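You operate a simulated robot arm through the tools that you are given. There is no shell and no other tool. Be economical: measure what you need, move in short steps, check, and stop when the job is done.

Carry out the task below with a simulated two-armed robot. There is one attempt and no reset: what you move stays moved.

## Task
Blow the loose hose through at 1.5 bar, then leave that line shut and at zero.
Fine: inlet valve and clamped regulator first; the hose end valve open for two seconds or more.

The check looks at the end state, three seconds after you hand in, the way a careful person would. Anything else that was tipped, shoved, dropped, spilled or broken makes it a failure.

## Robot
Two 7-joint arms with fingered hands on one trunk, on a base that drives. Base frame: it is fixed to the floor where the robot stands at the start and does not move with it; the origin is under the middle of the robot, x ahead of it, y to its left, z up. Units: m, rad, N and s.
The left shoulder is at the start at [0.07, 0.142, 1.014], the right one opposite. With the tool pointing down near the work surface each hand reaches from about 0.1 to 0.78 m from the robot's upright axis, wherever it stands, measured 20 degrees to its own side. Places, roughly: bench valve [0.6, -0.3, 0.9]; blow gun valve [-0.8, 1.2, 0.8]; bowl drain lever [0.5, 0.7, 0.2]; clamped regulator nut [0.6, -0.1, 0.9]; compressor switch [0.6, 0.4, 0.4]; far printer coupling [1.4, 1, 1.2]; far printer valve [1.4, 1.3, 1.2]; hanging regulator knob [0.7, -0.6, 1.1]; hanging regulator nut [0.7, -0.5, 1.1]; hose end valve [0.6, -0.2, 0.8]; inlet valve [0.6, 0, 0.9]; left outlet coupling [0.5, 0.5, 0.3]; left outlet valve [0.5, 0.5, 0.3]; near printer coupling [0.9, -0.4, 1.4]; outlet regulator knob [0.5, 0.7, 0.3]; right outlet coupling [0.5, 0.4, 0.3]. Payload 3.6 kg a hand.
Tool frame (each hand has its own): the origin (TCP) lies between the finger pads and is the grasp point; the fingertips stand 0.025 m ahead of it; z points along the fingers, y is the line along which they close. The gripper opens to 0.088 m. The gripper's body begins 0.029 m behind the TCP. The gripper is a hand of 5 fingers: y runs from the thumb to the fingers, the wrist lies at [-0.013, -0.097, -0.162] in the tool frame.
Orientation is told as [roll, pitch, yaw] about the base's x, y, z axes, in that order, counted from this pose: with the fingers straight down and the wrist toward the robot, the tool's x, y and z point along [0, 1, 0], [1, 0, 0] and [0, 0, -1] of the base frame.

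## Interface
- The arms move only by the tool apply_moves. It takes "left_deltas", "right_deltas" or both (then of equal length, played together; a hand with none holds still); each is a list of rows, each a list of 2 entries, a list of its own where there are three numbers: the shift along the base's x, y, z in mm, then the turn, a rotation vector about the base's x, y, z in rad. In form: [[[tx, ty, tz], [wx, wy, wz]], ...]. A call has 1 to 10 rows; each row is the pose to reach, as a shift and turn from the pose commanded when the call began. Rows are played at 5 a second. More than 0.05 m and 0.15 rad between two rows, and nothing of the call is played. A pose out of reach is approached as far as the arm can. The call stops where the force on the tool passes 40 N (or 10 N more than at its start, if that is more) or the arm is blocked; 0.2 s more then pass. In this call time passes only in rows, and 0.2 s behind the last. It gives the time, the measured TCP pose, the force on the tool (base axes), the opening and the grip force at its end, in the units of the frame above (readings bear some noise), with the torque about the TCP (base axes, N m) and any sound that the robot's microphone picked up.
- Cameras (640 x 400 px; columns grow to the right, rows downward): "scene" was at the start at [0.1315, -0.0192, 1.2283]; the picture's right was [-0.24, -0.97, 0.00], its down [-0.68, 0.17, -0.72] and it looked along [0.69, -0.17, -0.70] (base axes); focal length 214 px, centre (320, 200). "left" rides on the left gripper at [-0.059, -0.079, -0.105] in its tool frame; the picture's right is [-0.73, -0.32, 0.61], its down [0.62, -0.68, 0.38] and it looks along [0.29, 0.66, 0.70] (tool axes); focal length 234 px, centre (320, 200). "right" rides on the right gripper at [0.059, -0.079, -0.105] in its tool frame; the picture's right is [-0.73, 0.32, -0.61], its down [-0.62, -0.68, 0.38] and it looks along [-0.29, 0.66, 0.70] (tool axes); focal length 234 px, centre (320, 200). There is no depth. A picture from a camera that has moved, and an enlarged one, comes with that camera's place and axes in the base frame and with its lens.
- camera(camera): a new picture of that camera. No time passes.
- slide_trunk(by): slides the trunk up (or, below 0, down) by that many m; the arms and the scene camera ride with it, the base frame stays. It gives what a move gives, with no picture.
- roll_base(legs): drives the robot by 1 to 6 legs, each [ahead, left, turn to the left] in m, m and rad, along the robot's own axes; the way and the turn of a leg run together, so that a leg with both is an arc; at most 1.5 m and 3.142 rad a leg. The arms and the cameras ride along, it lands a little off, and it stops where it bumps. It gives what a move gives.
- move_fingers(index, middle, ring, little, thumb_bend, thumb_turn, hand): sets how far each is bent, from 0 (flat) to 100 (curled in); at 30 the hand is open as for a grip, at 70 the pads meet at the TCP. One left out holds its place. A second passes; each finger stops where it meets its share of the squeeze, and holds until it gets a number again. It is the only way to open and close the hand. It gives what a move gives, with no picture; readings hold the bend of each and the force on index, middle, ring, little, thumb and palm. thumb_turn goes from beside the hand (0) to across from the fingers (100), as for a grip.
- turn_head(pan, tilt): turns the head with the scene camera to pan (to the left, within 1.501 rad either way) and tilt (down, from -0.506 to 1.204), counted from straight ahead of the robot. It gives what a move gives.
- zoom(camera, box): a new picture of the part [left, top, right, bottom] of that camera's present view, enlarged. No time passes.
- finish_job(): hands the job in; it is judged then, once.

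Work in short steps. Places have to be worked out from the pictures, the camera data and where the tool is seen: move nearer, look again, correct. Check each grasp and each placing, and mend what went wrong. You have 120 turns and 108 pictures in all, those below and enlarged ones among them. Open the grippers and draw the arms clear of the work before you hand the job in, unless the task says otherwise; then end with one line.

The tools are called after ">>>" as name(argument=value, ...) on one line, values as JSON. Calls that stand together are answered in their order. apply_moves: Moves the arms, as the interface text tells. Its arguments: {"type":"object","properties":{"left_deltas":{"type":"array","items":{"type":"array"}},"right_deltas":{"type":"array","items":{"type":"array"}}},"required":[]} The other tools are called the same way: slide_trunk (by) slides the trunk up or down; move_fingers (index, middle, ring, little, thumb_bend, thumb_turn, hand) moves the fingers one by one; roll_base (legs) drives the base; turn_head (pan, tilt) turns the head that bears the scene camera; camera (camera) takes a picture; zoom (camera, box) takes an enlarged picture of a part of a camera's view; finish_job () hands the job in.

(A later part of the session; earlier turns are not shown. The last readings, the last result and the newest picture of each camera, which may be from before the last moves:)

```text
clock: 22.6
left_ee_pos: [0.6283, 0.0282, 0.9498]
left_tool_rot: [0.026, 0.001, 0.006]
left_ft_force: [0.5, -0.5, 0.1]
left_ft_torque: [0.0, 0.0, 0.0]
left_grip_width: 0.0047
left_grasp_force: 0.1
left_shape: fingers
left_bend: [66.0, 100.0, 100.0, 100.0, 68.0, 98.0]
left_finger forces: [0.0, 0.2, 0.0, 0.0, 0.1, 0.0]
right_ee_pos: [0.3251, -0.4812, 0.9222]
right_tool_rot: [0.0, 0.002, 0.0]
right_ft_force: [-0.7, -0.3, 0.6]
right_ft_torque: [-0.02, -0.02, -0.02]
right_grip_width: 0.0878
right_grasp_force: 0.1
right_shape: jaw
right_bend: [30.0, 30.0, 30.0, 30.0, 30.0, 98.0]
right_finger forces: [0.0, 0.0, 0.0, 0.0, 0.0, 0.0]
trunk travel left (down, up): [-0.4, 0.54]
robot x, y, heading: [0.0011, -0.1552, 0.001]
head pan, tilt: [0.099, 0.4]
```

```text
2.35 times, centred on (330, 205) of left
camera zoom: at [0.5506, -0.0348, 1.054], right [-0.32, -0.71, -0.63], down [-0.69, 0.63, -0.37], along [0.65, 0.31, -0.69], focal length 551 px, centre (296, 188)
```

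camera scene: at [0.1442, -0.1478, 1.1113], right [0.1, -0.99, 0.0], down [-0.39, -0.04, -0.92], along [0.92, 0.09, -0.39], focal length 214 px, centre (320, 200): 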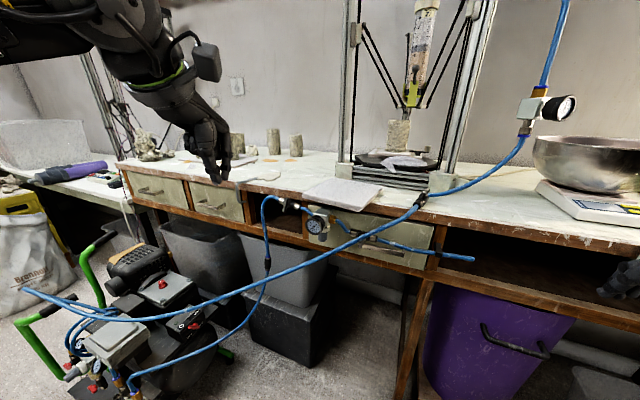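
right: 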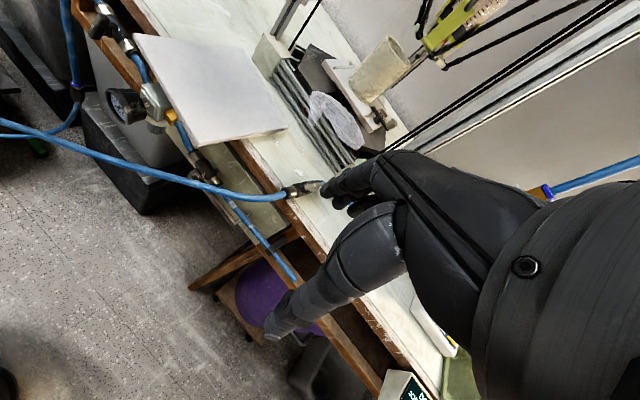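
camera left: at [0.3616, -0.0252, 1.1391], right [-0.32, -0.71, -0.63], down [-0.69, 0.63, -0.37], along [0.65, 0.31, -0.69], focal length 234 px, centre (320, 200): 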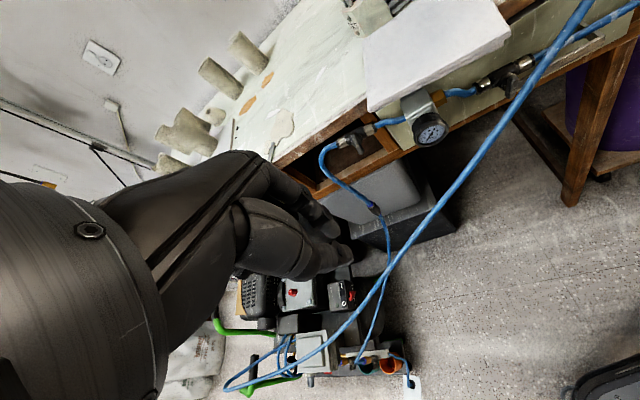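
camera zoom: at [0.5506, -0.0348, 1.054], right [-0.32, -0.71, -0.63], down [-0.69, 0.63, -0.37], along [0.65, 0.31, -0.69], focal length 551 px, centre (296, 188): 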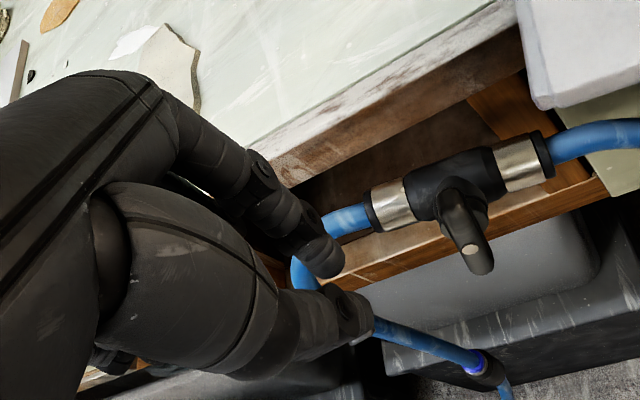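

Handle confirmed: top end (0.652, -0.012, 0.896), bottom end (0.637, -0.003, 0.867). I lower the index tip to just above pivot height on the left side of the upper wing.

>>> apply_moves(left_deltas=[[[4, 0, -15], [0, 0, 0]], [[8, 0, -30], [0, 0, 0]], [[8, 0, -38], [0, 0, 0]]])

>>> zoom(camera="left", box=[240, 120, 420, 290])

>>> zoom(camera="scene", box=[250, 170, 330, 230])

```text
clock: 23.4
left_ee_pos: [0.6357, 0.0272, 0.913]
left_tool_rot: [0.025, 0.002, 0.007]
left_ft_force: [-0.4, 0.3, 0.8]
left_ft_torque: [0.02, -0.01, 0.0]
left_grip_width: 0.0052
left_grasp_force: 0.0
left_shape: fingers
left_bend: [66.0, 100.0, 100.0, 100.0, 68.0, 98.0]
left_finger forces: [0.1, 0.0, 0.0, 0.1, 0.0, 0.0]
right_ee_pos: [0.3253, -0.482, 0.9221]
right_tool_rot: [0.0, -0.002, 0.0]
right_ft_force: [-1.0, -0.5, -0.4]
right_ft_torque: [-0.02, -0.02, -0.01]
right_grip_width: 0.0878
right_grasp_force: 0.0
right_shape: jaw
right_bend: [30.0, 30.0, 30.0, 30.0, 30.0, 98.0]
right_finger forces: [0.0, 0.1, 0.1, 0.0, 0.1, 0.1]
trunk travel left (down, up): [-0.4, 0.54]
robot x, y, heading: [0.0043, -0.1568, -0.0]
head pan, tilt: [0.099, 0.4]
```

```text
2.35 times, centred on (330, 205) of left
camera zoom: at [0.5576, -0.0355, 1.0165], right [-0.32, -0.71, -0.63], down [-0.69, 0.63, -0.37], along [0.65, 0.31, -0.69], focal length 551 px, centre (296, 188)
```

zoom: 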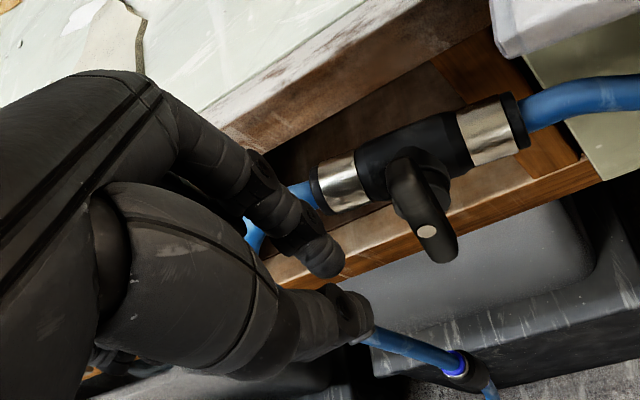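

```text
6.67 times, centred on (290, 200) of scene
camera zoom: at [0.1443, -0.1477, 1.1113], right [0.1, -0.99, 0.0], down [-0.39, -0.04, -0.92], along [0.92, 0.09, -0.39], focal length 1430 px, centre (520, 200)
```

zoom: 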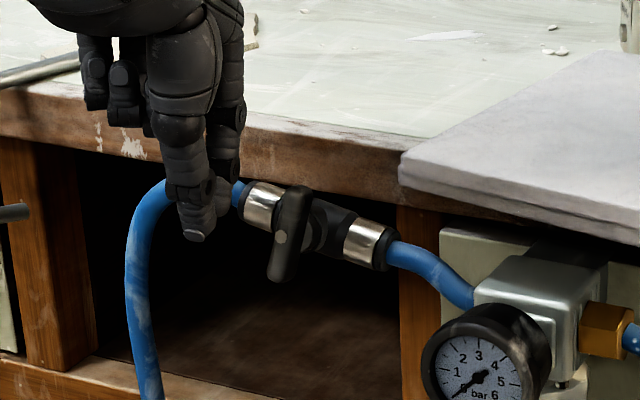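

The fingertip sits 2 cm left of the upper wing. I push it right across the wing, roughly along the arc, watching the forces.

>>> apply_moves(left_deltas=[[[-4, -8, 2], [0, 0, 0]], [[-4, -16, 2], [0, 0, 0]], [[-4, -22, 4], [0, 0, 0]], [[-4, -28, 5], [0, 0, 0]], [[-4, -34, 4], [0, 0, 0]]])

>>> zoom(camera="left", box=[240, 120, 420, 290])

>>> zoom(camera="scene", box=[250, 170, 330, 230])

```text
clock: 24.6
left_ee_pos: [0.6299, 0.0011, 0.9161]
left_tool_rot: [0.023, -0.002, 0.013]
left_ft_force: [-0.9, 27.9, 9.6]
left_ft_torque: [0.57, -0.1, 0.35]
left_grip_width: 0.0038
left_grasp_force: 13.8
left_shape: fingers
left_bend: [67.0, 100.0, 100.0, 100.0, 68.0, 98.0]
left_finger forces: [27.4, 0.0, 0.0, 0.0, 0.0, 0.0]
right_ee_pos: [0.3235, -0.4766, 0.9246]
right_tool_rot: [-0.004, -0.003, 0.005]
right_ft_force: [0.6, 0.6, 0.0]
right_ft_torque: [-0.03, 0.0, -0.01]
right_grip_width: 0.0875
right_grasp_force: 0.1
right_shape: jaw
right_bend: [30.0, 30.0, 30.0, 30.0, 30.0, 98.0]
right_finger forces: [0.0, 0.1, 0.0, 0.0, 0.0, 0.1]
trunk travel left (down, up): [-0.4, 0.54]
robot x, y, heading: [-0.0037, -0.1586, 0.007]
head pan, tilt: [0.099, 0.4]
```

```text
2.35 times, centred on (330, 205) of left
camera zoom: at [0.5519, -0.0619, 1.0207], right [-0.31, -0.72, -0.62], down [-0.69, 0.62, -0.37], along [0.65, 0.31, -0.69], focal length 551 px, centre (296, 188)
```

zoom: 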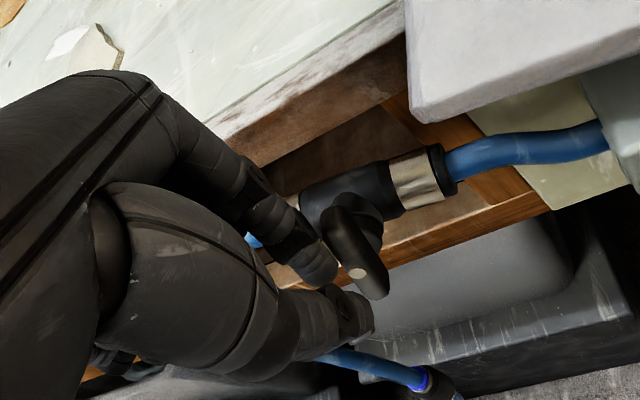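

```text
6.67 times, centred on (290, 200) of scene
camera zoom: at [0.1426, -0.1422, 1.1116], right [0.1, -0.99, 0.0], down [-0.39, -0.04, -0.92], along [0.92, 0.09, -0.39], focal length 1430 px, centre (520, 200)
```

zoom: 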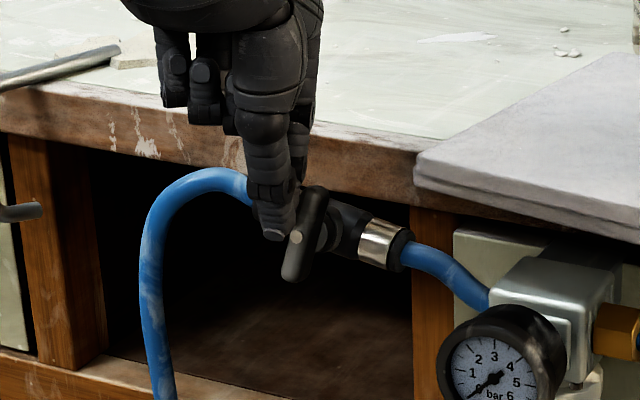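

The handle tilted only a few degrees under 28 N. That could be friction or a stop, so I push a few millimetres more from slightly higher, where the lever arm is longer, and compare.

>>> apply_moves(left_deltas=[[[0, 2, 2], [0, 0, 0]], [[1, -4, 2], [0, 0, 0]], [[1, -9, 2], [0, 0, 0]]])

>>> zoom(camera="scene", box=[250, 170, 330, 230])

```text
clock: 25.3
left_ee_pos: [0.631, -0.0, 0.9182]
left_tool_rot: [0.027, 0.001, 0.022]
left_ft_force: [-4.5, 26.0, 6.0]
left_ft_torque: [0.55, 0.04, 0.3]
left_grip_width: 0.0008
left_grasp_force: 13.1
left_shape: fingers
left_bend: [70.0, 100.0, 100.0, 100.0, 68.0, 98.0]
left_finger forces: [27.0, 0.0, 0.0, 0.0, 0.1, 0.0]
right_ee_pos: [0.3262, -0.4778, 0.923]
right_tool_rot: [-0.002, -0.001, 0.005]
right_ft_force: [0.2, -0.5, -0.7]
right_ft_torque: [0.03, 0.03, -0.02]
right_grip_width: 0.0877
right_grasp_force: 0.1
right_shape: jaw
right_bend: [30.0, 30.0, 30.0, 30.0, 30.0, 98.0]
right_finger forces: [0.0, 0.1, 0.0, 0.0, 0.0, 0.0]
trunk travel left (down, up): [-0.4, 0.54]
robot x, y, heading: [0.0003, -0.1562, 0.008]
head pan, tilt: [0.099, 0.4]
stopped in row 3 (left hand): the force on the tool passed its limit at 42 N (the readings are from after the stop); the commanded pose is now the measured one
```

```text
6.67 times, centred on (290, 200) of scene
camera zoom: at [0.1431, -0.1434, 1.1114], right [0.1, -0.99, 0.0], down [-0.39, -0.04, -0.92], along [0.92, 0.1, -0.39], focal length 1430 px, centre (520, 200)
```

zoom: 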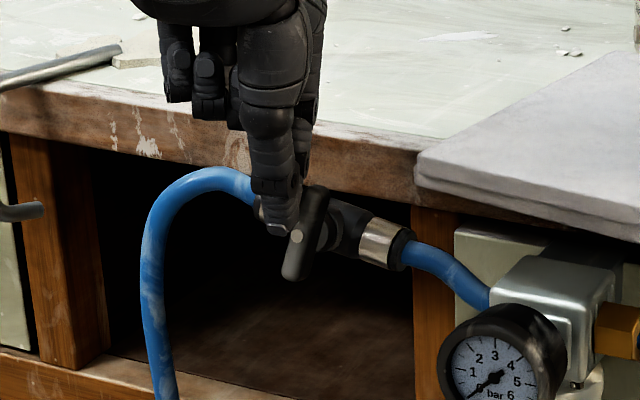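

42 N without rotation means a stop in that direction. I unload, lift, open the thumb out of the way and go over to the right side to push the upper wing left.

>>> apply_moves(left_deltas=[[[0, 8, 0], [0, 0, 0]], [[-2, 8, 30], [0, 0, 0]], [[-2, -14, 30], [0, 0, 0]], [[-2, -36, 30], [0, 0, 0]], [[-2, -38, 30], [0, 0, 0]]])

>>> move_fingers(hand="left", index=66, thumb_bend=30)

>>> apply_moves(left_deltas=[[[0, 0, -15], [0, 0, 0]], [[0, 0, -33], [0, 0, 0]]])

>>> zoom(camera="scene", box=[250, 170, 330, 230])

>>> zoom(camera="left", box=[240, 120, 420, 290])

```text
clock: 26.5
left_ee_pos: [0.6285, -0.045, 0.9474]
left_tool_rot: [0.026, 0.005, 0.014]
left_ft_force: [-0.5, 0.4, -0.6]
left_ft_torque: [-0.01, 0.0, 0.01]
left_grip_width: 0.005
left_grasp_force: 0.0
left_shape: fingers
left_bend: [66.0, 100.0, 100.0, 100.0, 68.0, 98.0]
left_finger forces: [0.1, 0.0, 0.0, 0.0, 0.0, 0.1]
right_ee_pos: [0.3272, -0.4807, 0.9212]
right_tool_rot: [-0.001, 0.0, 0.002]
right_ft_force: [0.4, 0.2, -0.2]
right_ft_torque: [0.01, 0.01, 0.01]
right_grip_width: 0.0876
right_grasp_force: 0.0
right_shape: jaw
right_bend: [30.0, 30.0, 30.0, 30.0, 30.0, 98.0]
right_finger forces: [0.0, 0.0, 0.0, 0.1, 0.0, 0.0]
trunk travel left (down, up): [-0.4, 0.54]
robot x, y, heading: [0.0, -0.1581, 0.006]
head pan, tilt: [0.099, 0.4]
```

```text
clock: 27.5
left_ee_pos: [0.6291, -0.0452, 0.9472]
left_tool_rot: [0.031, 0.002, 0.015]
left_ft_force: [0.0, 0.3, -0.5]
left_ft_torque: [-0.03, -0.02, 0.02]
left_grip_width: 0.0453
left_grasp_force: 0.0
left_shape: fingers
left_bend: [66.0, 100.0, 100.0, 100.0, 30.0, 98.0]
left_finger forces: [0.1, 0.0, 0.1, 0.0, 0.0, 0.0]
right_ee_pos: [0.3248, -0.4808, 0.9209]
right_tool_rot: [0.001, -0.001, 0.004]
right_ft_force: [0.6, -0.2, -0.1]
right_ft_torque: [-0.01, 0.0, 0.0]
right_grip_width: 0.0878
right_grasp_force: 0.1
right_shape: jaw
right_bend: [30.0, 30.0, 30.0, 30.0, 30.0, 98.0]
right_finger forces: [0.0, 0.1, 0.0, 0.1, 0.0, 0.1]
trunk travel left (down, up): [-0.4, 0.54]
robot x, y, heading: [0.0001, -0.16, 0.002]
head pan, tilt: [0.099, 0.4]
```

```text
clock: 28.1
left_ee_pos: [0.6284, -0.0446, 0.9149]
left_tool_rot: [0.027, 0.003, 0.014]
left_ft_force: [-0.6, 2.8, 1.8]
left_ft_torque: [-0.01, -0.04, 0.07]
left_grip_width: 0.0437
left_grasp_force: 1.1
left_shape: fingers
left_bend: [67.0, 100.0, 100.0, 100.0, 30.0, 98.0]
left_finger forces: [3.4, 0.0, 0.0, 0.0, 0.0, 0.1]
right_ee_pos: [0.3261, -0.4816, 0.9218]
right_tool_rot: [0.002, 0.0, 0.003]
right_ft_force: [-0.5, 0.1, 0.5]
right_ft_torque: [0.02, -0.03, 0.01]
right_grip_width: 0.0877
right_grasp_force: 0.0
right_shape: jaw
right_bend: [30.0, 30.0, 30.0, 30.0, 30.0, 98.0]
right_finger forces: [0.0, 0.0, 0.1, 0.0, 0.0, 0.0]
trunk travel left (down, up): [-0.4, 0.54]
robot x, y, heading: [0.0006, -0.1565, 0.004]
head pan, tilt: [0.099, 0.4]
```

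```text
6.67 times, centred on (290, 200) of scene
camera zoom: at [0.1441, -0.1468, 1.1113], right [0.1, -0.99, 0.0], down [-0.39, -0.04, -0.92], along [0.92, 0.09, -0.39], focal length 1430 px, centre (520, 200)
```

zoom: 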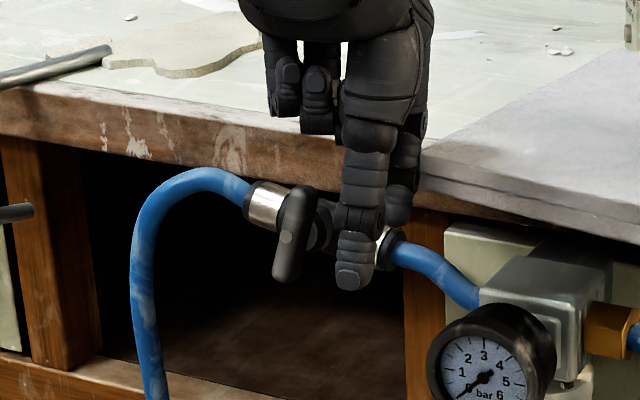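

```text
2.35 times, centred on (330, 205) of left
camera zoom: at [0.5514, -0.1083, 1.0187], right [-0.31, -0.71, -0.63], down [-0.69, 0.62, -0.36], along [0.65, 0.32, -0.69], focal length 551 px, centre (296, 188)
```

zoom: 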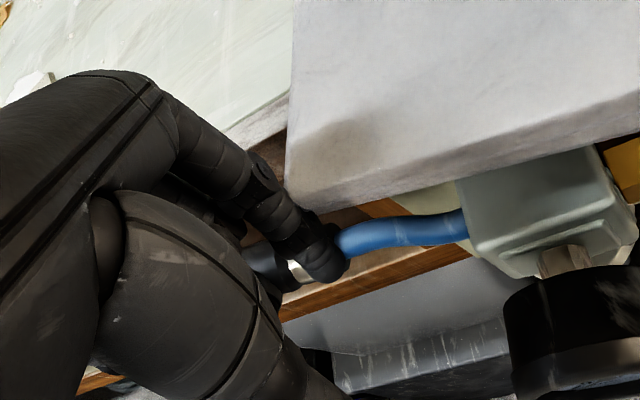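

The fingertip just grazes the right ferrule (3 N) and the handle is still upright. I raise 2 mm and push the upper wing to the left.

>>> apply_moves(left_deltas=[[[0, 8, 2], [0, 0, 0]], [[0, 16, 1], [0, 0, 0]], [[0, 24, 1], [0, 0, 0]], [[0, 31, 2], [0, 0, 0]], [[0, 37, 3], [0, 0, 0]], [[0, 43, 3], [0, 0, 0]]])

>>> zoom(camera="scene", box=[250, 170, 330, 230])

```text
clock: 29.5
left_ee_pos: [0.6295, -0.0039, 0.9178]
left_tool_rot: [0.03, 0.001, 0.011]
left_ft_force: [0.9, -2.9, 3.7]
left_ft_torque: [-0.1, -0.06, -0.06]
left_grip_width: 0.0468
left_grasp_force: 2.3
left_shape: fingers
left_bend: [65.0, 100.0, 100.0, 100.0, 30.0, 98.0]
left_finger forces: [4.4, 0.0, 0.0, 0.1, 0.0, 0.0]
right_ee_pos: [0.3255, -0.4828, 0.9235]
right_tool_rot: [0.0, -0.001, 0.002]
right_ft_force: [0.9, 0.9, -0.4]
right_ft_torque: [-0.02, 0.0, 0.01]
right_grip_width: 0.088
right_grasp_force: 0.0
right_shape: jaw
right_bend: [30.0, 30.0, 30.0, 30.0, 30.0, 98.0]
right_finger forces: [0.0, 0.0, 0.1, 0.1, 0.0, 0.0]
trunk travel left (down, up): [-0.4, 0.54]
robot x, y, heading: [-0.0021, -0.1558, 0.001]
head pan, tilt: [0.099, 0.4]
```

```text
6.67 times, centred on (290, 200) of scene
camera zoom: at [0.1438, -0.148, 1.1114], right [0.1, -0.99, 0.0], down [-0.39, -0.04, -0.92], along [0.92, 0.09, -0.39], focal length 1430 px, centre (520, 200)
```

zoom: 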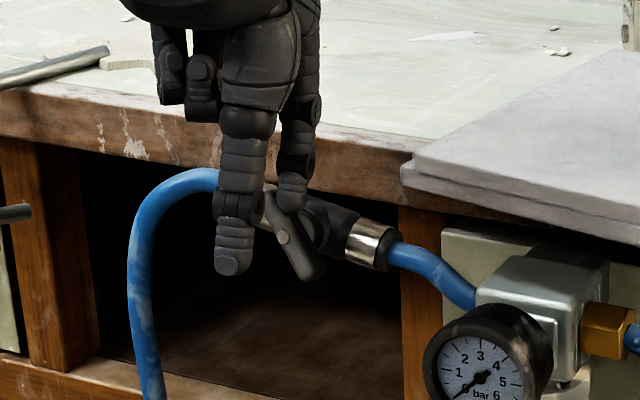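

It turns easily this way (4 N). I continue left and then down along the arc.

>>> apply_moves(left_deltas=[[[0, 6, 0], [0, 0, 0]], [[0, 12, -1], [0, 0, 0]], [[0, 17, -3], [0, 0, 0]], [[0, 20, -7], [0, 0, 0]], [[0, 22, -11], [0, 0, 0]]])

>>> zoom(camera="scene", box=[250, 170, 330, 230])

```text
clock: 30.7
left_ee_pos: [0.6298, 0.02, 0.9062]
left_tool_rot: [0.03, 0.001, 0.014]
left_ft_force: [-1.4, 1.0, 1.1]
left_ft_torque: [-0.01, 0.01, -0.01]
left_grip_width: 0.043
left_grasp_force: 1.0
left_shape: fingers
left_bend: [68.0, 100.0, 100.0, 100.0, 30.0, 98.0]
left_finger forces: [2.5, 0.0, 0.1, 0.0, 0.1, 0.0]
right_ee_pos: [0.3253, -0.4813, 0.9214]
right_tool_rot: [-0.001, 0.002, 0.003]
right_ft_force: [0.2, -0.2, 0.2]
right_ft_torque: [0.0, -0.01, -0.03]
right_grip_width: 0.0878
right_grasp_force: 0.0
right_shape: jaw
right_bend: [30.0, 30.0, 30.0, 30.0, 30.0, 98.0]
right_finger forces: [0.0, 0.1, 0.0, 0.0, 0.0, 0.0]
trunk travel left (down, up): [-0.4, 0.54]
robot x, y, heading: [0.0011, -0.158, 0.003]
head pan, tilt: [0.099, 0.4]
```

```text
6.67 times, centred on (290, 200) of scene
camera zoom: at [0.1436, -0.1469, 1.1113], right [0.1, -0.99, 0.0], down [-0.39, -0.04, -0.92], along [0.92, 0.09, -0.39], focal length 1430 px, centre (520, 200)
```

zoom: 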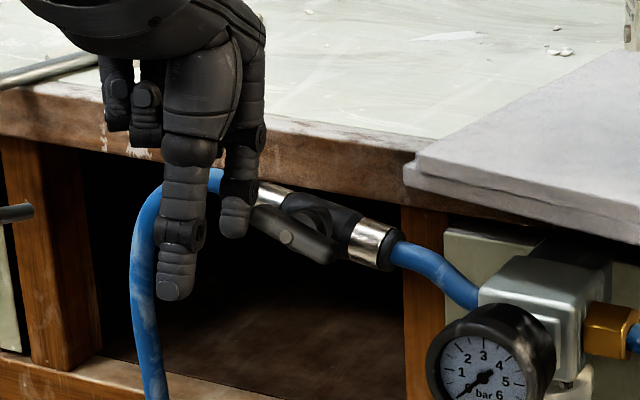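

The handle is now almost in line with the pipe, about 8° short. I press its left end down a little to bring it to the stop.

>>> apply_moves(left_deltas=[[[0, 0, 14], [0, 0, 0]], [[4, -13, 14], [0, 0, 0]], [[4, -13, 8], [0, 0, 0]], [[4, -13, 4], [0, 0, 0]], [[4, -12, 0], [0, 0, 0]], [[4, -12, -4], [0, 0, 0]]])

>>> zoom(camera="scene", box=[250, 170, 330, 230])

```text
clock: 32.0
left_ee_pos: [0.6325, 0.0067, 0.9142]
left_tool_rot: [0.023, -0.015, 0.015]
left_ft_force: [3.8, 0.2, 22.9]
left_ft_torque: [-0.07, -0.35, 0.01]
left_grip_width: 0.0445
left_grasp_force: 12.0
left_shape: fingers
left_bend: [66.0, 100.0, 100.0, 100.0, 30.0, 98.0]
left_finger forces: [22.9, 0.0, 0.0, 0.0, 0.0, 0.0]
right_ee_pos: [0.3252, -0.4815, 0.922]
right_tool_rot: [0.002, -0.003, 0.003]
right_ft_force: [0.1, 0.1, 0.2]
right_ft_torque: [-0.01, 0.02, 0.06]
right_grip_width: 0.0878
right_grasp_force: 0.1
right_shape: jaw
right_bend: [30.0, 30.0, 30.0, 30.0, 30.0, 98.0]
right_finger forces: [0.1, 0.0, 0.0, 0.1, 0.0, 0.0]
trunk travel left (down, up): [-0.4, 0.54]
robot x, y, heading: [0.0002, -0.1604, 0.009]
head pan, tilt: [0.099, 0.4]
stopped in row 6 (left hand): the force on the tool passed its limit at 44 N (the readings are from after the stop); the commanded pose is now the measured one
```

```text
6.67 times, centred on (290, 200) of scene
camera zoom: at [0.1431, -0.148, 1.1115], right [0.1, -0.99, 0.0], down [-0.39, -0.04, -0.92], along [0.92, 0.09, -0.39], focal length 1430 px, centre (520, 200)
```

zoom: 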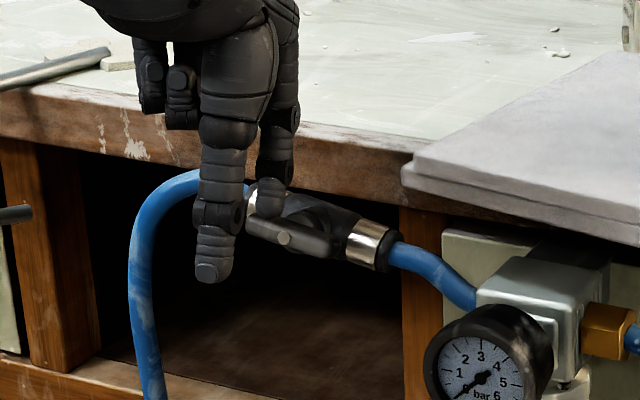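

The inlet valve is fully open (handle along the pipe), and the gauge still shows 0, so the regulator is wound off. I lift the hand clear and roll it so the fingers point right (thumb on my side), to take the knob from the left.

>>> apply_moves(left_deltas=[[[0, 0, 30], [0, 0, 0]], [[-30, 5, 60], [0, 0, 0]], [[-75, 10, 80], [0, 0, 0]], [[-120, 20, 90], [0, 0, 0]], [[-160, 40, 90], [0, 0, 0]]])

>>> apply_moves(left_deltas=[[[0, 0, 0], [-0.14, 0, 0]], [[0, 0, 0], [-0.28, 0, 0]], [[0, 0, 0], [-0.42, 0, 0]], [[0, 0, 0], [-0.56, 0, 0]], [[0, 0, 0], [-0.7, 0, 0]], [[0, 0, 0], [-0.84, 0, 0]], [[0, 0, 0], [-0.98, 0, 0]], [[0, 0, 0], [-1.12, 0, 0]], [[0, 0, 0], [-1.26, 0, 0]], [[0, 0, 0], [-1.4, 0, 0]]])

>>> move_fingers(hand="left", index=30, middle=30, ring=100, little=100, thumb_bend=30)

>>> camera(camera="scene")

```text
clock: 33.2
left_ee_pos: [0.4716, 0.0497, 1.002]
left_tool_rot: [0.024, -0.009, 0.014]
left_ft_force: [-0.7, -0.5, -0.9]
left_ft_torque: [-0.02, -0.01, 0.0]
left_grip_width: 0.0455
left_grasp_force: 0.0
left_shape: fingers
left_bend: [66.0, 100.0, 100.0, 100.0, 30.0, 98.0]
left_finger forces: [0.0, 0.1, 0.0, 0.0, 0.0, 0.1]
right_ee_pos: [0.3256, -0.481, 0.9224]
right_tool_rot: [0.002, -0.002, 0.003]
right_ft_force: [0.3, 0.3, -0.9]
right_ft_torque: [-0.03, -0.02, -0.02]
right_grip_width: 0.0878
right_grasp_force: 0.1
right_shape: jaw
right_bend: [30.0, 30.0, 30.0, 30.0, 30.0, 98.0]
right_finger forces: [0.1, 0.0, 0.1, 0.0, 0.0, 0.0]
trunk travel left (down, up): [-0.4, 0.54]
robot x, y, heading: [-0.0002, -0.1589, 0.004]
head pan, tilt: [0.099, 0.4]
```

```text
clock: 35.4
left_ee_pos: [0.474, 0.0472, 1.0006]
left_tool_rot: [-1.377, 0.013, 0.011]
left_ft_force: [0.4, 0.1, 0.1]
left_ft_torque: [0.01, 0.02, 0.0]
left_grip_width: 0.0455
left_grasp_force: 0.1
left_shape: fingers
left_bend: [66.0, 100.0, 100.0, 100.0, 30.0, 98.0]
left_finger forces: [0.0, 0.0, 0.0, 0.0, 0.0, 0.1]
right_ee_pos: [0.3267, -0.4825, 0.9222]
right_tool_rot: [-0.001, -0.001, 0.002]
right_ft_force: [0.1, -0.3, -0.4]
right_ft_torque: [0.02, -0.04, 0.0]
right_grip_width: 0.0879
right_grasp_force: 0.1
right_shape: jaw
right_bend: [30.0, 30.0, 30.0, 30.0, 30.0, 98.0]
right_finger forces: [0.0, 0.0, 0.0, 0.0, 0.0, 0.0]
trunk travel left (down, up): [-0.4, 0.54]
robot x, y, heading: [-0.0018, -0.156, -0.001]
head pan, tilt: [0.099, 0.4]
```

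```text
clock: 36.4
left_ee_pos: [0.4745, 0.0481, 0.9999]
left_tool_rot: [-1.376, 0.011, 0.009]
left_ft_force: [-1.2, 0.3, 0.3]
left_ft_torque: [0.01, 0.03, -0.04]
left_grip_width: 0.0845
left_grasp_force: 0.0
left_shape: fingers
left_bend: [30.0, 30.0, 100.0, 100.0, 30.0, 98.0]
left_finger forces: [0.0, 0.1, 0.1, 0.1, 0.1, 0.0]
right_ee_pos: [0.3254, -0.4823, 0.9221]
right_tool_rot: [0.001, -0.001, 0.002]
right_ft_force: [0.3, 0.5, -0.8]
right_ft_torque: [0.0, 0.0, 0.0]
right_grip_width: 0.0878
right_grasp_force: 0.1
right_shape: jaw
right_bend: [30.0, 30.0, 30.0, 30.0, 30.0, 98.0]
right_finger forces: [0.1, 0.0, 0.1, 0.1, 0.0, 0.0]
trunk travel left (down, up): [-0.4, 0.54]
robot x, y, heading: [0.001, -0.1561, 0.004]
head pan, tilt: [0.099, 0.4]
```

```text
64 pictures are left
camera scene: at [0.1442, -0.1472, 1.1113], right [0.1, -0.99, 0.0], down [-0.39, -0.04, -0.92], along [0.92, 0.09, -0.39], focal length 214 px, centre (320, 200)
```

scene: 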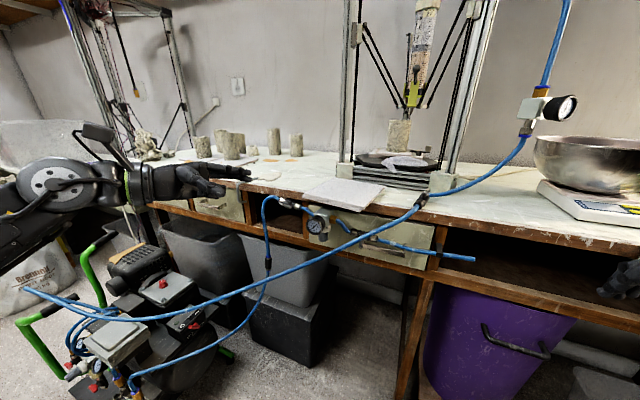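

The pose works well. I zoom on the knob and the crossing hose from here to fix both places.

>>> zoom(camera="scene", box=[280, 195, 380, 265])

>>> camera(camera="left")

```text
5.71 times, centred on (330, 230) of scene
camera zoom: at [0.1442, -0.1472, 1.1113], right [0.1, -0.99, 0.0], down [-0.39, -0.04, -0.92], along [0.92, 0.09, -0.39], focal length 1226 px, centre (263, 29)
```

zoom: 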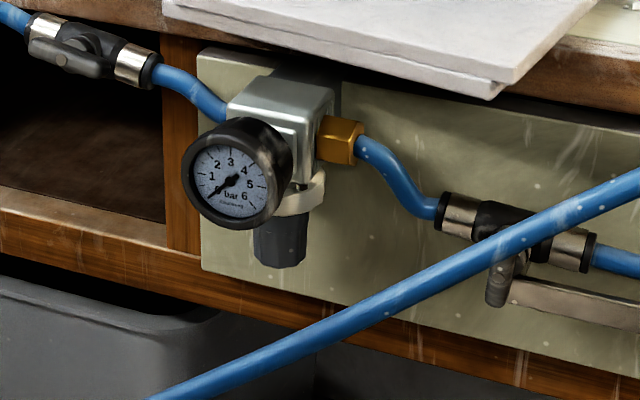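

```text
62 pictures are left
camera left: at [0.3961, 0.1369, 1.0795], right [-0.31, -0.74, 0.6], down [-0.69, -0.26, -0.68], along [0.66, -0.62, -0.43], focal length 234 px, centre (320, 200)
```

left: 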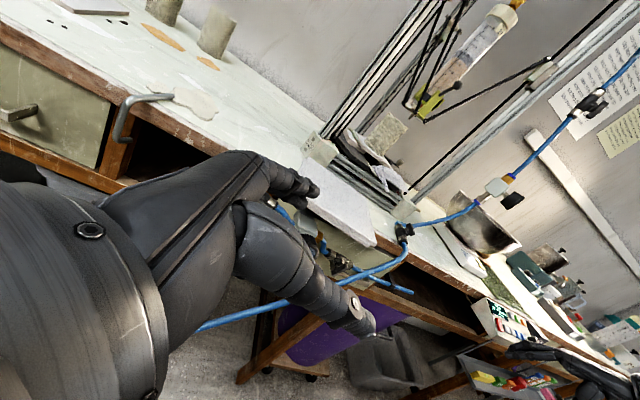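

Better triangulation puts the knob at ≈ (0.650, -0.105, 0.788), with the crossing hose about 12 cm in front of it. I narrow the grip and bring the hand down beside it, left of the knob and behind the hose.

>>> move_fingers(hand="left", index=47, middle=47, thumb_bend=42)

>>> apply_moves(left_deltas=[[[35, 2, -35], [0, 0, 0]], [[70, 4, -70], [0, 0, 0]], [[85, 4, -110], [0, 0, 0]], [[105, 0, -150], [0, 0, 0]], [[135, -10, -185], [0, 0, 0]], [[165, -40, -205], [0, 0, 0]]])

>>> zoom(camera="scene", box=[250, 175, 370, 265])

>>> zoom(camera="left", box=[220, 120, 420, 350])

```text
clock: 37.4
left_ee_pos: [0.4738, 0.047, 1.0007]
left_tool_rot: [-1.375, 0.013, 0.011]
left_ft_force: [-1.0, 0.5, -0.4]
left_ft_torque: [0.03, -0.02, 0.01]
left_grip_width: 0.0541
left_grasp_force: 0.1
left_shape: fingers
left_bend: [47.0, 47.0, 100.0, 100.0, 42.0, 98.0]
left_finger forces: [0.0, 0.0, 0.0, 0.1, 0.0, 0.0]
right_ee_pos: [0.3269, -0.4802, 0.9218]
right_tool_rot: [-0.002, -0.001, 0.005]
right_ft_force: [-0.3, 0.0, 0.3]
right_ft_torque: [-0.01, -0.01, 0.01]
right_grip_width: 0.0875
right_grasp_force: 0.0
right_shape: jaw
right_bend: [30.0, 30.0, 30.0, 30.0, 30.0, 98.0]
right_finger forces: [0.0, 0.0, 0.0, 0.1, 0.0, 0.0]
trunk travel left (down, up): [-0.4, 0.54]
robot x, y, heading: [-0.0007, -0.1599, 0.003]
head pan, tilt: [0.099, 0.4]
```

```text
clock: 38.8
left_ee_pos: [0.6387, 0.007, 0.7947]
left_tool_rot: [-1.375, 0.012, 0.011]
left_ft_force: [-0.9, 0.0, -0.3]
left_ft_torque: [0.01, 0.0, -0.01]
left_grip_width: 0.0538
left_grasp_force: 0.0
left_shape: fingers
left_bend: [47.0, 47.0, 100.0, 100.0, 42.0, 98.0]
left_finger forces: [0.0, 0.0, 0.1, 0.0, 0.1, 0.0]
right_ee_pos: [0.3264, -0.4822, 0.9217]
right_tool_rot: [0.0, 0.001, 0.003]
right_ft_force: [0.8, 0.1, 0.4]
right_ft_torque: [0.03, -0.02, 0.03]
right_grip_width: 0.0874
right_grasp_force: 0.0
right_shape: jaw
right_bend: [30.0, 30.0, 30.0, 30.0, 30.0, 98.0]
right_finger forces: [0.0, 0.1, 0.0, 0.0, 0.0, 0.0]
trunk travel left (down, up): [-0.4, 0.54]
robot x, y, heading: [-0.0022, -0.1589, 0.004]
head pan, tilt: [0.099, 0.4]
```

```text
4.44 times, centred on (310, 220) of scene
camera zoom: at [0.1447, -0.1478, 1.1112], right [0.1, -0.99, 0.0], down [-0.39, -0.04, -0.92], along [0.92, 0.09, -0.39], focal length 953 px, centre (364, 111)
```

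zoom: 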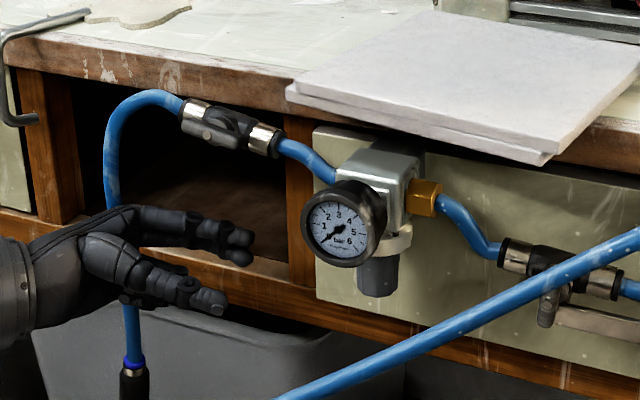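

```text
1.74 times, centred on (320, 235) of left
camera zoom: at [0.5601, 0.0961, 0.8738], right [-0.31, -0.74, 0.6], down [-0.69, -0.26, -0.68], along [0.66, -0.62, -0.43], focal length 407 px, centre (320, 139)
```

zoom: 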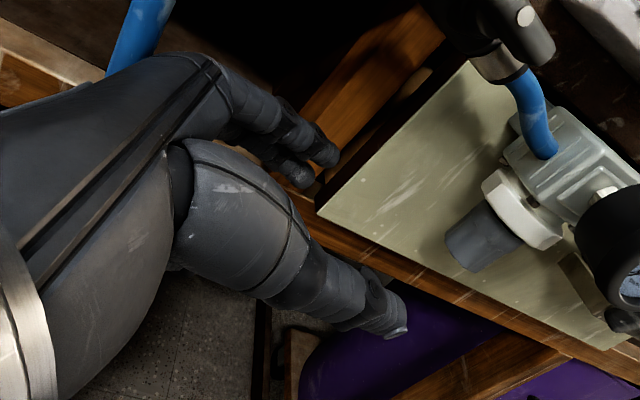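

Knob refined to ≈ (0.637, -0.107, 0.797), with the thumb and fingers straddling it at the right height. I slide right to the knob.

>>> apply_moves(left_deltas=[[[0, -35, -1], [0, 0, 0]], [[-1, -65, -2], [0, 0, 0]], [[-2, -85, -2], [0, 0, 0]], [[-2, -100, -2], [0, 0, 0]]])

>>> zoom(camera="scene", box=[270, 185, 370, 260])

>>> zoom(camera="left", box=[240, 140, 400, 320])

```text
clock: 39.8
left_ee_pos: [0.6326, -0.0889, 0.7959]
left_tool_rot: [-1.376, 0.008, 0.013]
left_ft_force: [-22.7, 15.2, 1.2]
left_ft_torque: [0.09, 0.14, 0.86]
left_grip_width: 0.0522
left_grasp_force: 13.0
left_shape: fingers
left_bend: [49.0, 55.0, 100.0, 100.0, 42.0, 98.0]
left_finger forces: [1.5, 23.7, 0.1, 0.1, 0.1, 0.1]
right_ee_pos: [0.3233, -0.4777, 0.9237]
right_tool_rot: [-0.001, -0.004, 0.004]
right_ft_force: [0.2, 1.0, 0.2]
right_ft_torque: [0.01, 0.01, -0.02]
right_grip_width: 0.0878
right_grasp_force: 0.2
right_shape: jaw
right_bend: [30.0, 30.0, 30.0, 30.0, 30.0, 98.0]
right_finger forces: [0.1, 0.0, 0.0, 0.1, 0.0, 0.1]
trunk travel left (down, up): [-0.4, 0.54]
robot x, y, heading: [-0.0016, -0.1542, 0.001]
head pan, tilt: [0.099, 0.4]
```

```text
5.33 times, centred on (320, 222) of scene
camera zoom: at [0.1405, -0.1444, 1.1117], right [0.1, -0.99, 0.0], down [-0.38, -0.04, -0.92], along [0.92, 0.09, -0.39], focal length 1144 px, centre (320, 80)
```

zoom: 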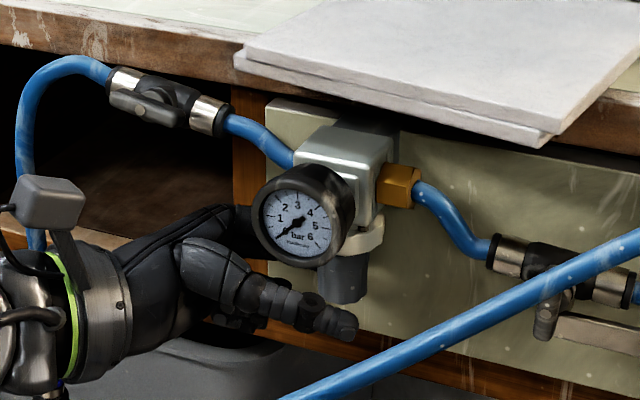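

```text
2.22 times, centred on (320, 230) of left
camera zoom: at [0.5548, 0.0005, 0.8749], right [-0.31, -0.74, 0.6], down [-0.68, -0.26, -0.68], along [0.66, -0.62, -0.42], focal length 520 px, centre (320, 133)
```

zoom: 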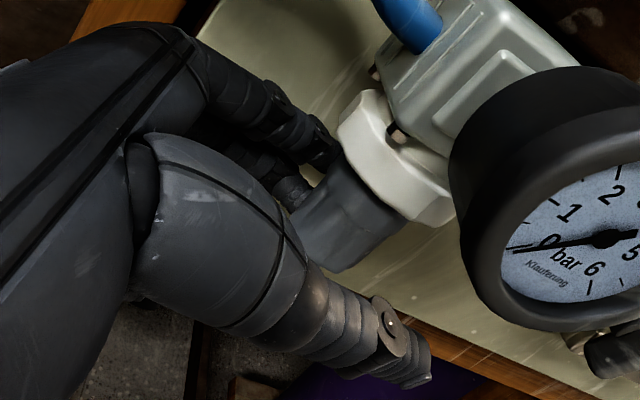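

The middle finger pressed against the drawer panel (x ≈ 0.69) before the knob was inside the grip. I back off, yaw the hand 0.35 so the knuckles clear the panel, tilt it slightly and re-approach.

>>> apply_moves(left_deltas=[[[-3, 20, -1], [0, 0, 0]], [[-8, 45, -1], [0, 0, 0]], [[-10, 45, -1], [0.05, 0, 0.12]], [[-12, 45, -1], [0.08, 0, 0.24]], [[-12, 45, -1], [0.1, 0, 0.36]]])

>>> move_fingers(hand="left", index=47, middle=47, thumb_bend=42)

>>> zoom(camera="left", box=[240, 140, 400, 320])

```text
clock: 41.0
left_ee_pos: [0.6244, -0.047, 0.7927]
left_tool_rot: [-1.277, -0.004, 0.373]
left_ft_force: [0.7, -0.3, 0.3]
left_ft_torque: [0.06, 0.0, -0.03]
left_grip_width: 0.0537
left_grasp_force: 0.2
left_shape: fingers
left_bend: [47.0, 47.0, 100.0, 100.0, 42.0, 98.0]
left_finger forces: [0.1, 0.1, 0.0, 0.1, 0.0, 0.1]
right_ee_pos: [0.3254, -0.4809, 0.9228]
right_tool_rot: [-0.001, 0.0, 0.004]
right_ft_force: [-0.4, 0.2, -0.9]
right_ft_torque: [0.02, 0.02, -0.01]
right_grip_width: 0.0876
right_grasp_force: 0.0
right_shape: jaw
right_bend: [30.0, 30.0, 30.0, 30.0, 30.0, 98.0]
right_finger forces: [0.0, 0.1, 0.0, 0.1, 0.0, 0.0]
trunk travel left (down, up): [-0.4, 0.54]
robot x, y, heading: [0.0011, -0.16, 0.0]
head pan, tilt: [0.099, 0.4]
```

```text
clock: 42.0
left_ee_pos: [0.6254, -0.0475, 0.792]
left_tool_rot: [-1.278, -0.006, 0.371]
left_ft_force: [0.2, 0.2, 0.2]
left_ft_torque: [0.0, -0.02, 0.0]
left_grip_width: 0.0536
left_grasp_force: 0.1
left_shape: fingers
left_bend: [47.0, 47.0, 100.0, 100.0, 42.0, 98.0]
left_finger forces: [0.0, 0.1, 0.1, 0.0, 0.0, 0.0]
right_ee_pos: [0.3257, -0.4816, 0.9219]
right_tool_rot: [0.002, 0.002, 0.003]
right_ft_force: [0.1, 1.1, -0.2]
right_ft_torque: [0.04, 0.01, 0.01]
right_grip_width: 0.0876
right_grasp_force: 0.1
right_shape: jaw
right_bend: [30.0, 30.0, 30.0, 30.0, 30.0, 98.0]
right_finger forces: [0.0, 0.0, 0.1, 0.0, 0.0, 0.0]
trunk travel left (down, up): [-0.4, 0.54]
robot x, y, heading: [0.0041, -0.1572, 0.002]
head pan, tilt: [0.099, 0.4]
```

```text
2.22 times, centred on (320, 230) of left
camera zoom: at [0.5212, 0.0004, 0.8784], right [-0.02, -0.86, 0.52], down [-0.56, -0.42, -0.71], along [0.83, -0.3, -0.47], focal length 520 px, centre (320, 133)
```

zoom: 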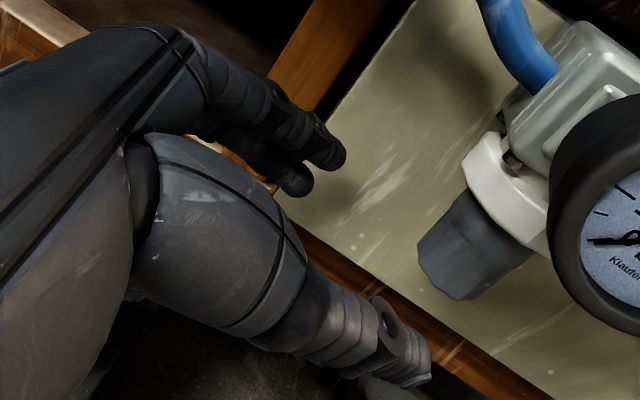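

Clear of the panel. I approach the knob along the new finger direction.

>>> apply_moves(left_deltas=[[[0, -15, 0], [0, 0, 0]], [[3, -30, 1], [0, 0, 0]], [[6, -42, 1], [0, 0, 0]], [[8, -50, 2], [0, 0, 0]]])

>>> zoom(camera="left", box=[240, 140, 400, 320])

>>> zoom(camera="scene", box=[270, 185, 370, 260])

```text
clock: 43.0
left_ee_pos: [0.6307, -0.0956, 0.7921]
left_tool_rot: [-1.278, -0.008, 0.371]
left_ft_force: [-11.7, 7.9, 0.1]
left_ft_torque: [0.02, 0.03, 0.29]
left_grip_width: 0.0475
left_grasp_force: 7.2
left_shape: fingers
left_bend: [53.0, 49.0, 100.0, 100.0, 42.0, 98.0]
left_finger forces: [6.7, 6.7, 0.0, 0.0, 0.0, 0.0]
right_ee_pos: [0.3257, -0.4794, 0.9229]
right_tool_rot: [-0.002, -0.001, 0.005]
right_ft_force: [-0.6, -0.1, -0.5]
right_ft_torque: [-0.03, 0.02, 0.02]
right_grip_width: 0.0878
right_grasp_force: 0.0
right_shape: jaw
right_bend: [30.0, 30.0, 30.0, 30.0, 30.0, 98.0]
right_finger forces: [0.0, 0.1, 0.0, 0.1, 0.0, 0.1]
trunk travel left (down, up): [-0.4, 0.54]
robot x, y, heading: [-0.0002, -0.1608, 0.004]
head pan, tilt: [0.099, 0.4]
```

```text
2.22 times, centred on (320, 230) of left
camera zoom: at [0.528, -0.0479, 0.8798], right [-0.02, -0.86, 0.52], down [-0.56, -0.42, -0.71], along [0.83, -0.3, -0.47], focal length 520 px, centre (320, 133)
```

zoom: 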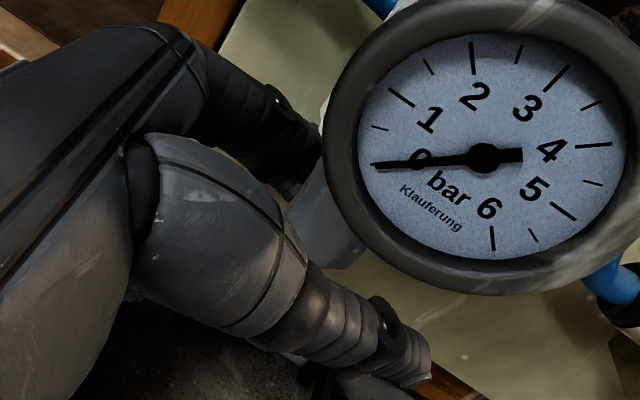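

```text
5.33 times, centred on (320, 222) of scene
camera zoom: at [0.1423, -0.1455, 1.1115], right [0.1, -0.99, 0.0], down [-0.39, -0.04, -0.92], along [0.92, 0.09, -0.39], focal length 1144 px, centre (320, 80)
```

zoom: 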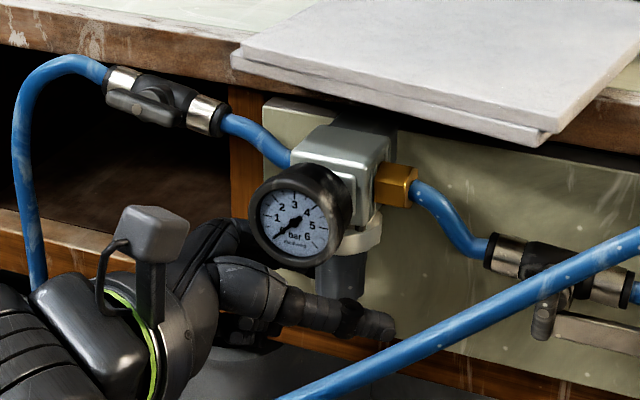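

Light contact on both fingers, with the knob apparently between finger and thumb. I close and read the forces.

>>> move_fingers(hand="left", index=72, middle=72, thumb_bend=72)

>>> zoom(camera="left", box=[240, 140, 400, 320])

```text
clock: 44.0
left_ee_pos: [0.6333, -0.0995, 0.7937]
left_tool_rot: [-1.276, -0.007, 0.37]
left_ft_force: [2.8, -4.9, -2.1]
left_ft_torque: [0.04, -0.02, 0.03]
left_grip_width: 0.0075
left_grasp_force: 6.3
left_shape: fingers
left_bend: [71.0, 72.0, 100.0, 100.0, 66.0, 97.0]
left_finger forces: [6.2, 0.1, 0.1, 0.1, 6.7, 0.1]
right_ee_pos: [0.3273, -0.4813, 0.9214]
right_tool_rot: [0.002, 0.002, 0.002]
right_ft_force: [0.0, 0.8, -1.0]
right_ft_torque: [0.02, 0.03, 0.01]
right_grip_width: 0.0878
right_grasp_force: 0.2
right_shape: jaw
right_bend: [30.0, 30.0, 30.0, 30.0, 30.0, 98.0]
right_finger forces: [0.0, 0.1, 0.1, 0.0, 0.0, 0.0]
trunk travel left (down, up): [-0.4, 0.54]
robot x, y, heading: [-0.0027, -0.1605, 0.004]
head pan, tilt: [0.099, 0.4]
```

```text
2.22 times, centred on (320, 230) of left
camera zoom: at [0.5301, -0.0508, 0.8788], right [-0.02, -0.86, 0.52], down [-0.56, -0.42, -0.71], along [0.83, -0.3, -0.48], focal length 520 px, centre (320, 133)
```

zoom: 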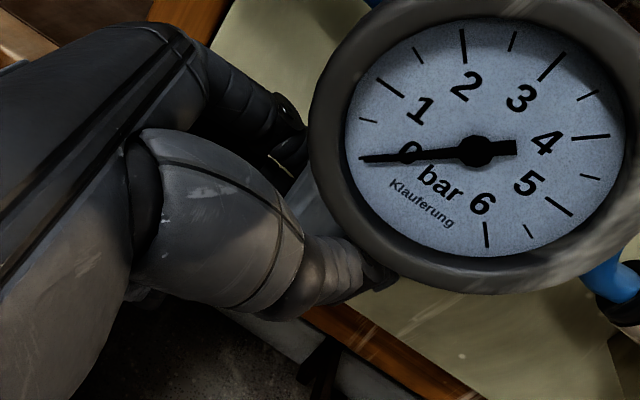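

The fingertips seem to have met beyond the knob (slight pull forward), so the hand is too deep. I open, back off 12 mm and close again.

>>> move_fingers(hand="left", index=50, middle=50, thumb_bend=42)

>>> apply_moves(left_deltas=[[[-3, 6, 0], [0, 0, 0]], [[-5, 13, 0], [0, 0, 0]]])

>>> move_fingers(hand="left", index=74, middle=74, thumb_bend=74)

>>> zoom(camera="left", box=[240, 140, 400, 320])

```text
clock: 45.0
left_ee_pos: [0.6316, -0.0969, 0.7931]
left_tool_rot: [-1.278, -0.008, 0.372]
left_ft_force: [-5.7, 4.2, 0.9]
left_ft_torque: [0.05, 0.03, 0.09]
left_grip_width: 0.0457
left_grasp_force: 3.5
left_shape: fingers
left_bend: [54.0, 52.0, 100.0, 100.0, 42.0, 97.0]
left_finger forces: [4.0, 2.8, 0.1, 0.1, 0.0, 0.1]
right_ee_pos: [0.3256, -0.4803, 0.9229]
right_tool_rot: [0.0, -0.002, 0.003]
right_ft_force: [1.1, -0.4, 0.0]
right_ft_torque: [0.0, 0.03, 0.02]
right_grip_width: 0.0875
right_grasp_force: 0.0
right_shape: jaw
right_bend: [30.0, 30.0, 30.0, 30.0, 30.0, 98.0]
right_finger forces: [0.0, 0.0, 0.0, 0.0, 0.0, 0.0]
trunk travel left (down, up): [-0.4, 0.54]
robot x, y, heading: [0.0015, -0.1547, 0.007]
head pan, tilt: [0.099, 0.4]
```

```text
clock: 45.6
left_ee_pos: [0.6281, -0.0843, 0.7933]
left_tool_rot: [-1.277, -0.007, 0.37]
left_ft_force: [0.0, -0.2, -0.1]
left_ft_torque: [-0.02, 0.01, -0.01]
left_grip_width: 0.0498
left_grasp_force: 0.0
left_shape: fingers
left_bend: [50.0, 50.0, 100.0, 100.0, 42.0, 97.0]
left_finger forces: [0.1, 0.0, 0.1, 0.0, 0.0, 0.1]
right_ee_pos: [0.3264, -0.482, 0.9218]
right_tool_rot: [0.001, 0.001, 0.003]
right_ft_force: [0.5, 0.3, -0.6]
right_ft_torque: [-0.03, 0.01, 0.0]
right_grip_width: 0.0876
right_grasp_force: 0.2
right_shape: jaw
right_bend: [30.0, 30.0, 30.0, 30.0, 30.0, 98.0]
right_finger forces: [0.0, 0.0, 0.0, 0.0, 0.0, 0.1]
trunk travel left (down, up): [-0.4, 0.54]
robot x, y, heading: [0.0011, -0.1561, 0.004]
head pan, tilt: [0.099, 0.4]
```

```text
clock: 46.6
left_ee_pos: [0.6279, -0.0857, 0.7919]
left_tool_rot: [-1.276, -0.004, 0.37]
left_ft_force: [0.7, -0.7, -3.0]
left_ft_torque: [0.0, -0.01, 0.0]
left_grip_width: 0.0171
left_grasp_force: 8.0
left_shape: fingers
left_bend: [58.0, 74.0, 100.0, 100.0, 64.0, 97.0]
left_finger forces: [8.5, 0.1, 0.0, 0.1, 8.8, 0.0]
right_ee_pos: [0.3264, -0.4814, 0.9227]
right_tool_rot: [-0.001, 0.0, 0.005]
right_ft_force: [0.9, -0.3, 0.4]
right_ft_torque: [-0.01, 0.02, 0.0]
right_grip_width: 0.0877
right_grasp_force: 0.1
right_shape: jaw
right_bend: [30.0, 30.0, 30.0, 30.0, 30.0, 98.0]
right_finger forces: [0.0, 0.0, 0.0, 0.0, 0.0, 0.0]
trunk travel left (down, up): [-0.4, 0.54]
robot x, y, heading: [0.0003, -0.1578, 0.002]
head pan, tilt: [0.099, 0.4]
```

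```text
2.22 times, centred on (320, 230) of left
camera zoom: at [0.525, -0.0367, 0.8789], right [-0.02, -0.86, 0.52], down [-0.56, -0.42, -0.71], along [0.83, -0.3, -0.48], focal length 520 px, centre (320, 133)
```

zoom: 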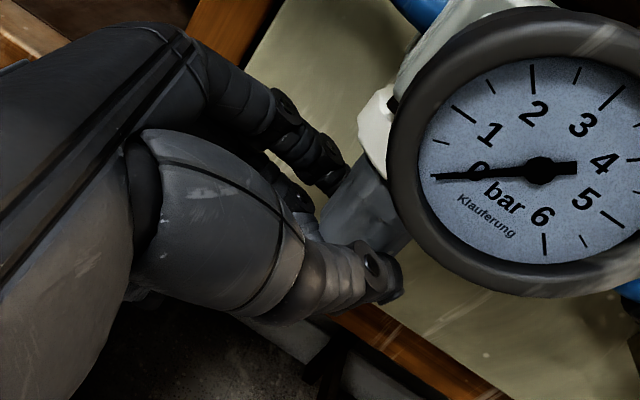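

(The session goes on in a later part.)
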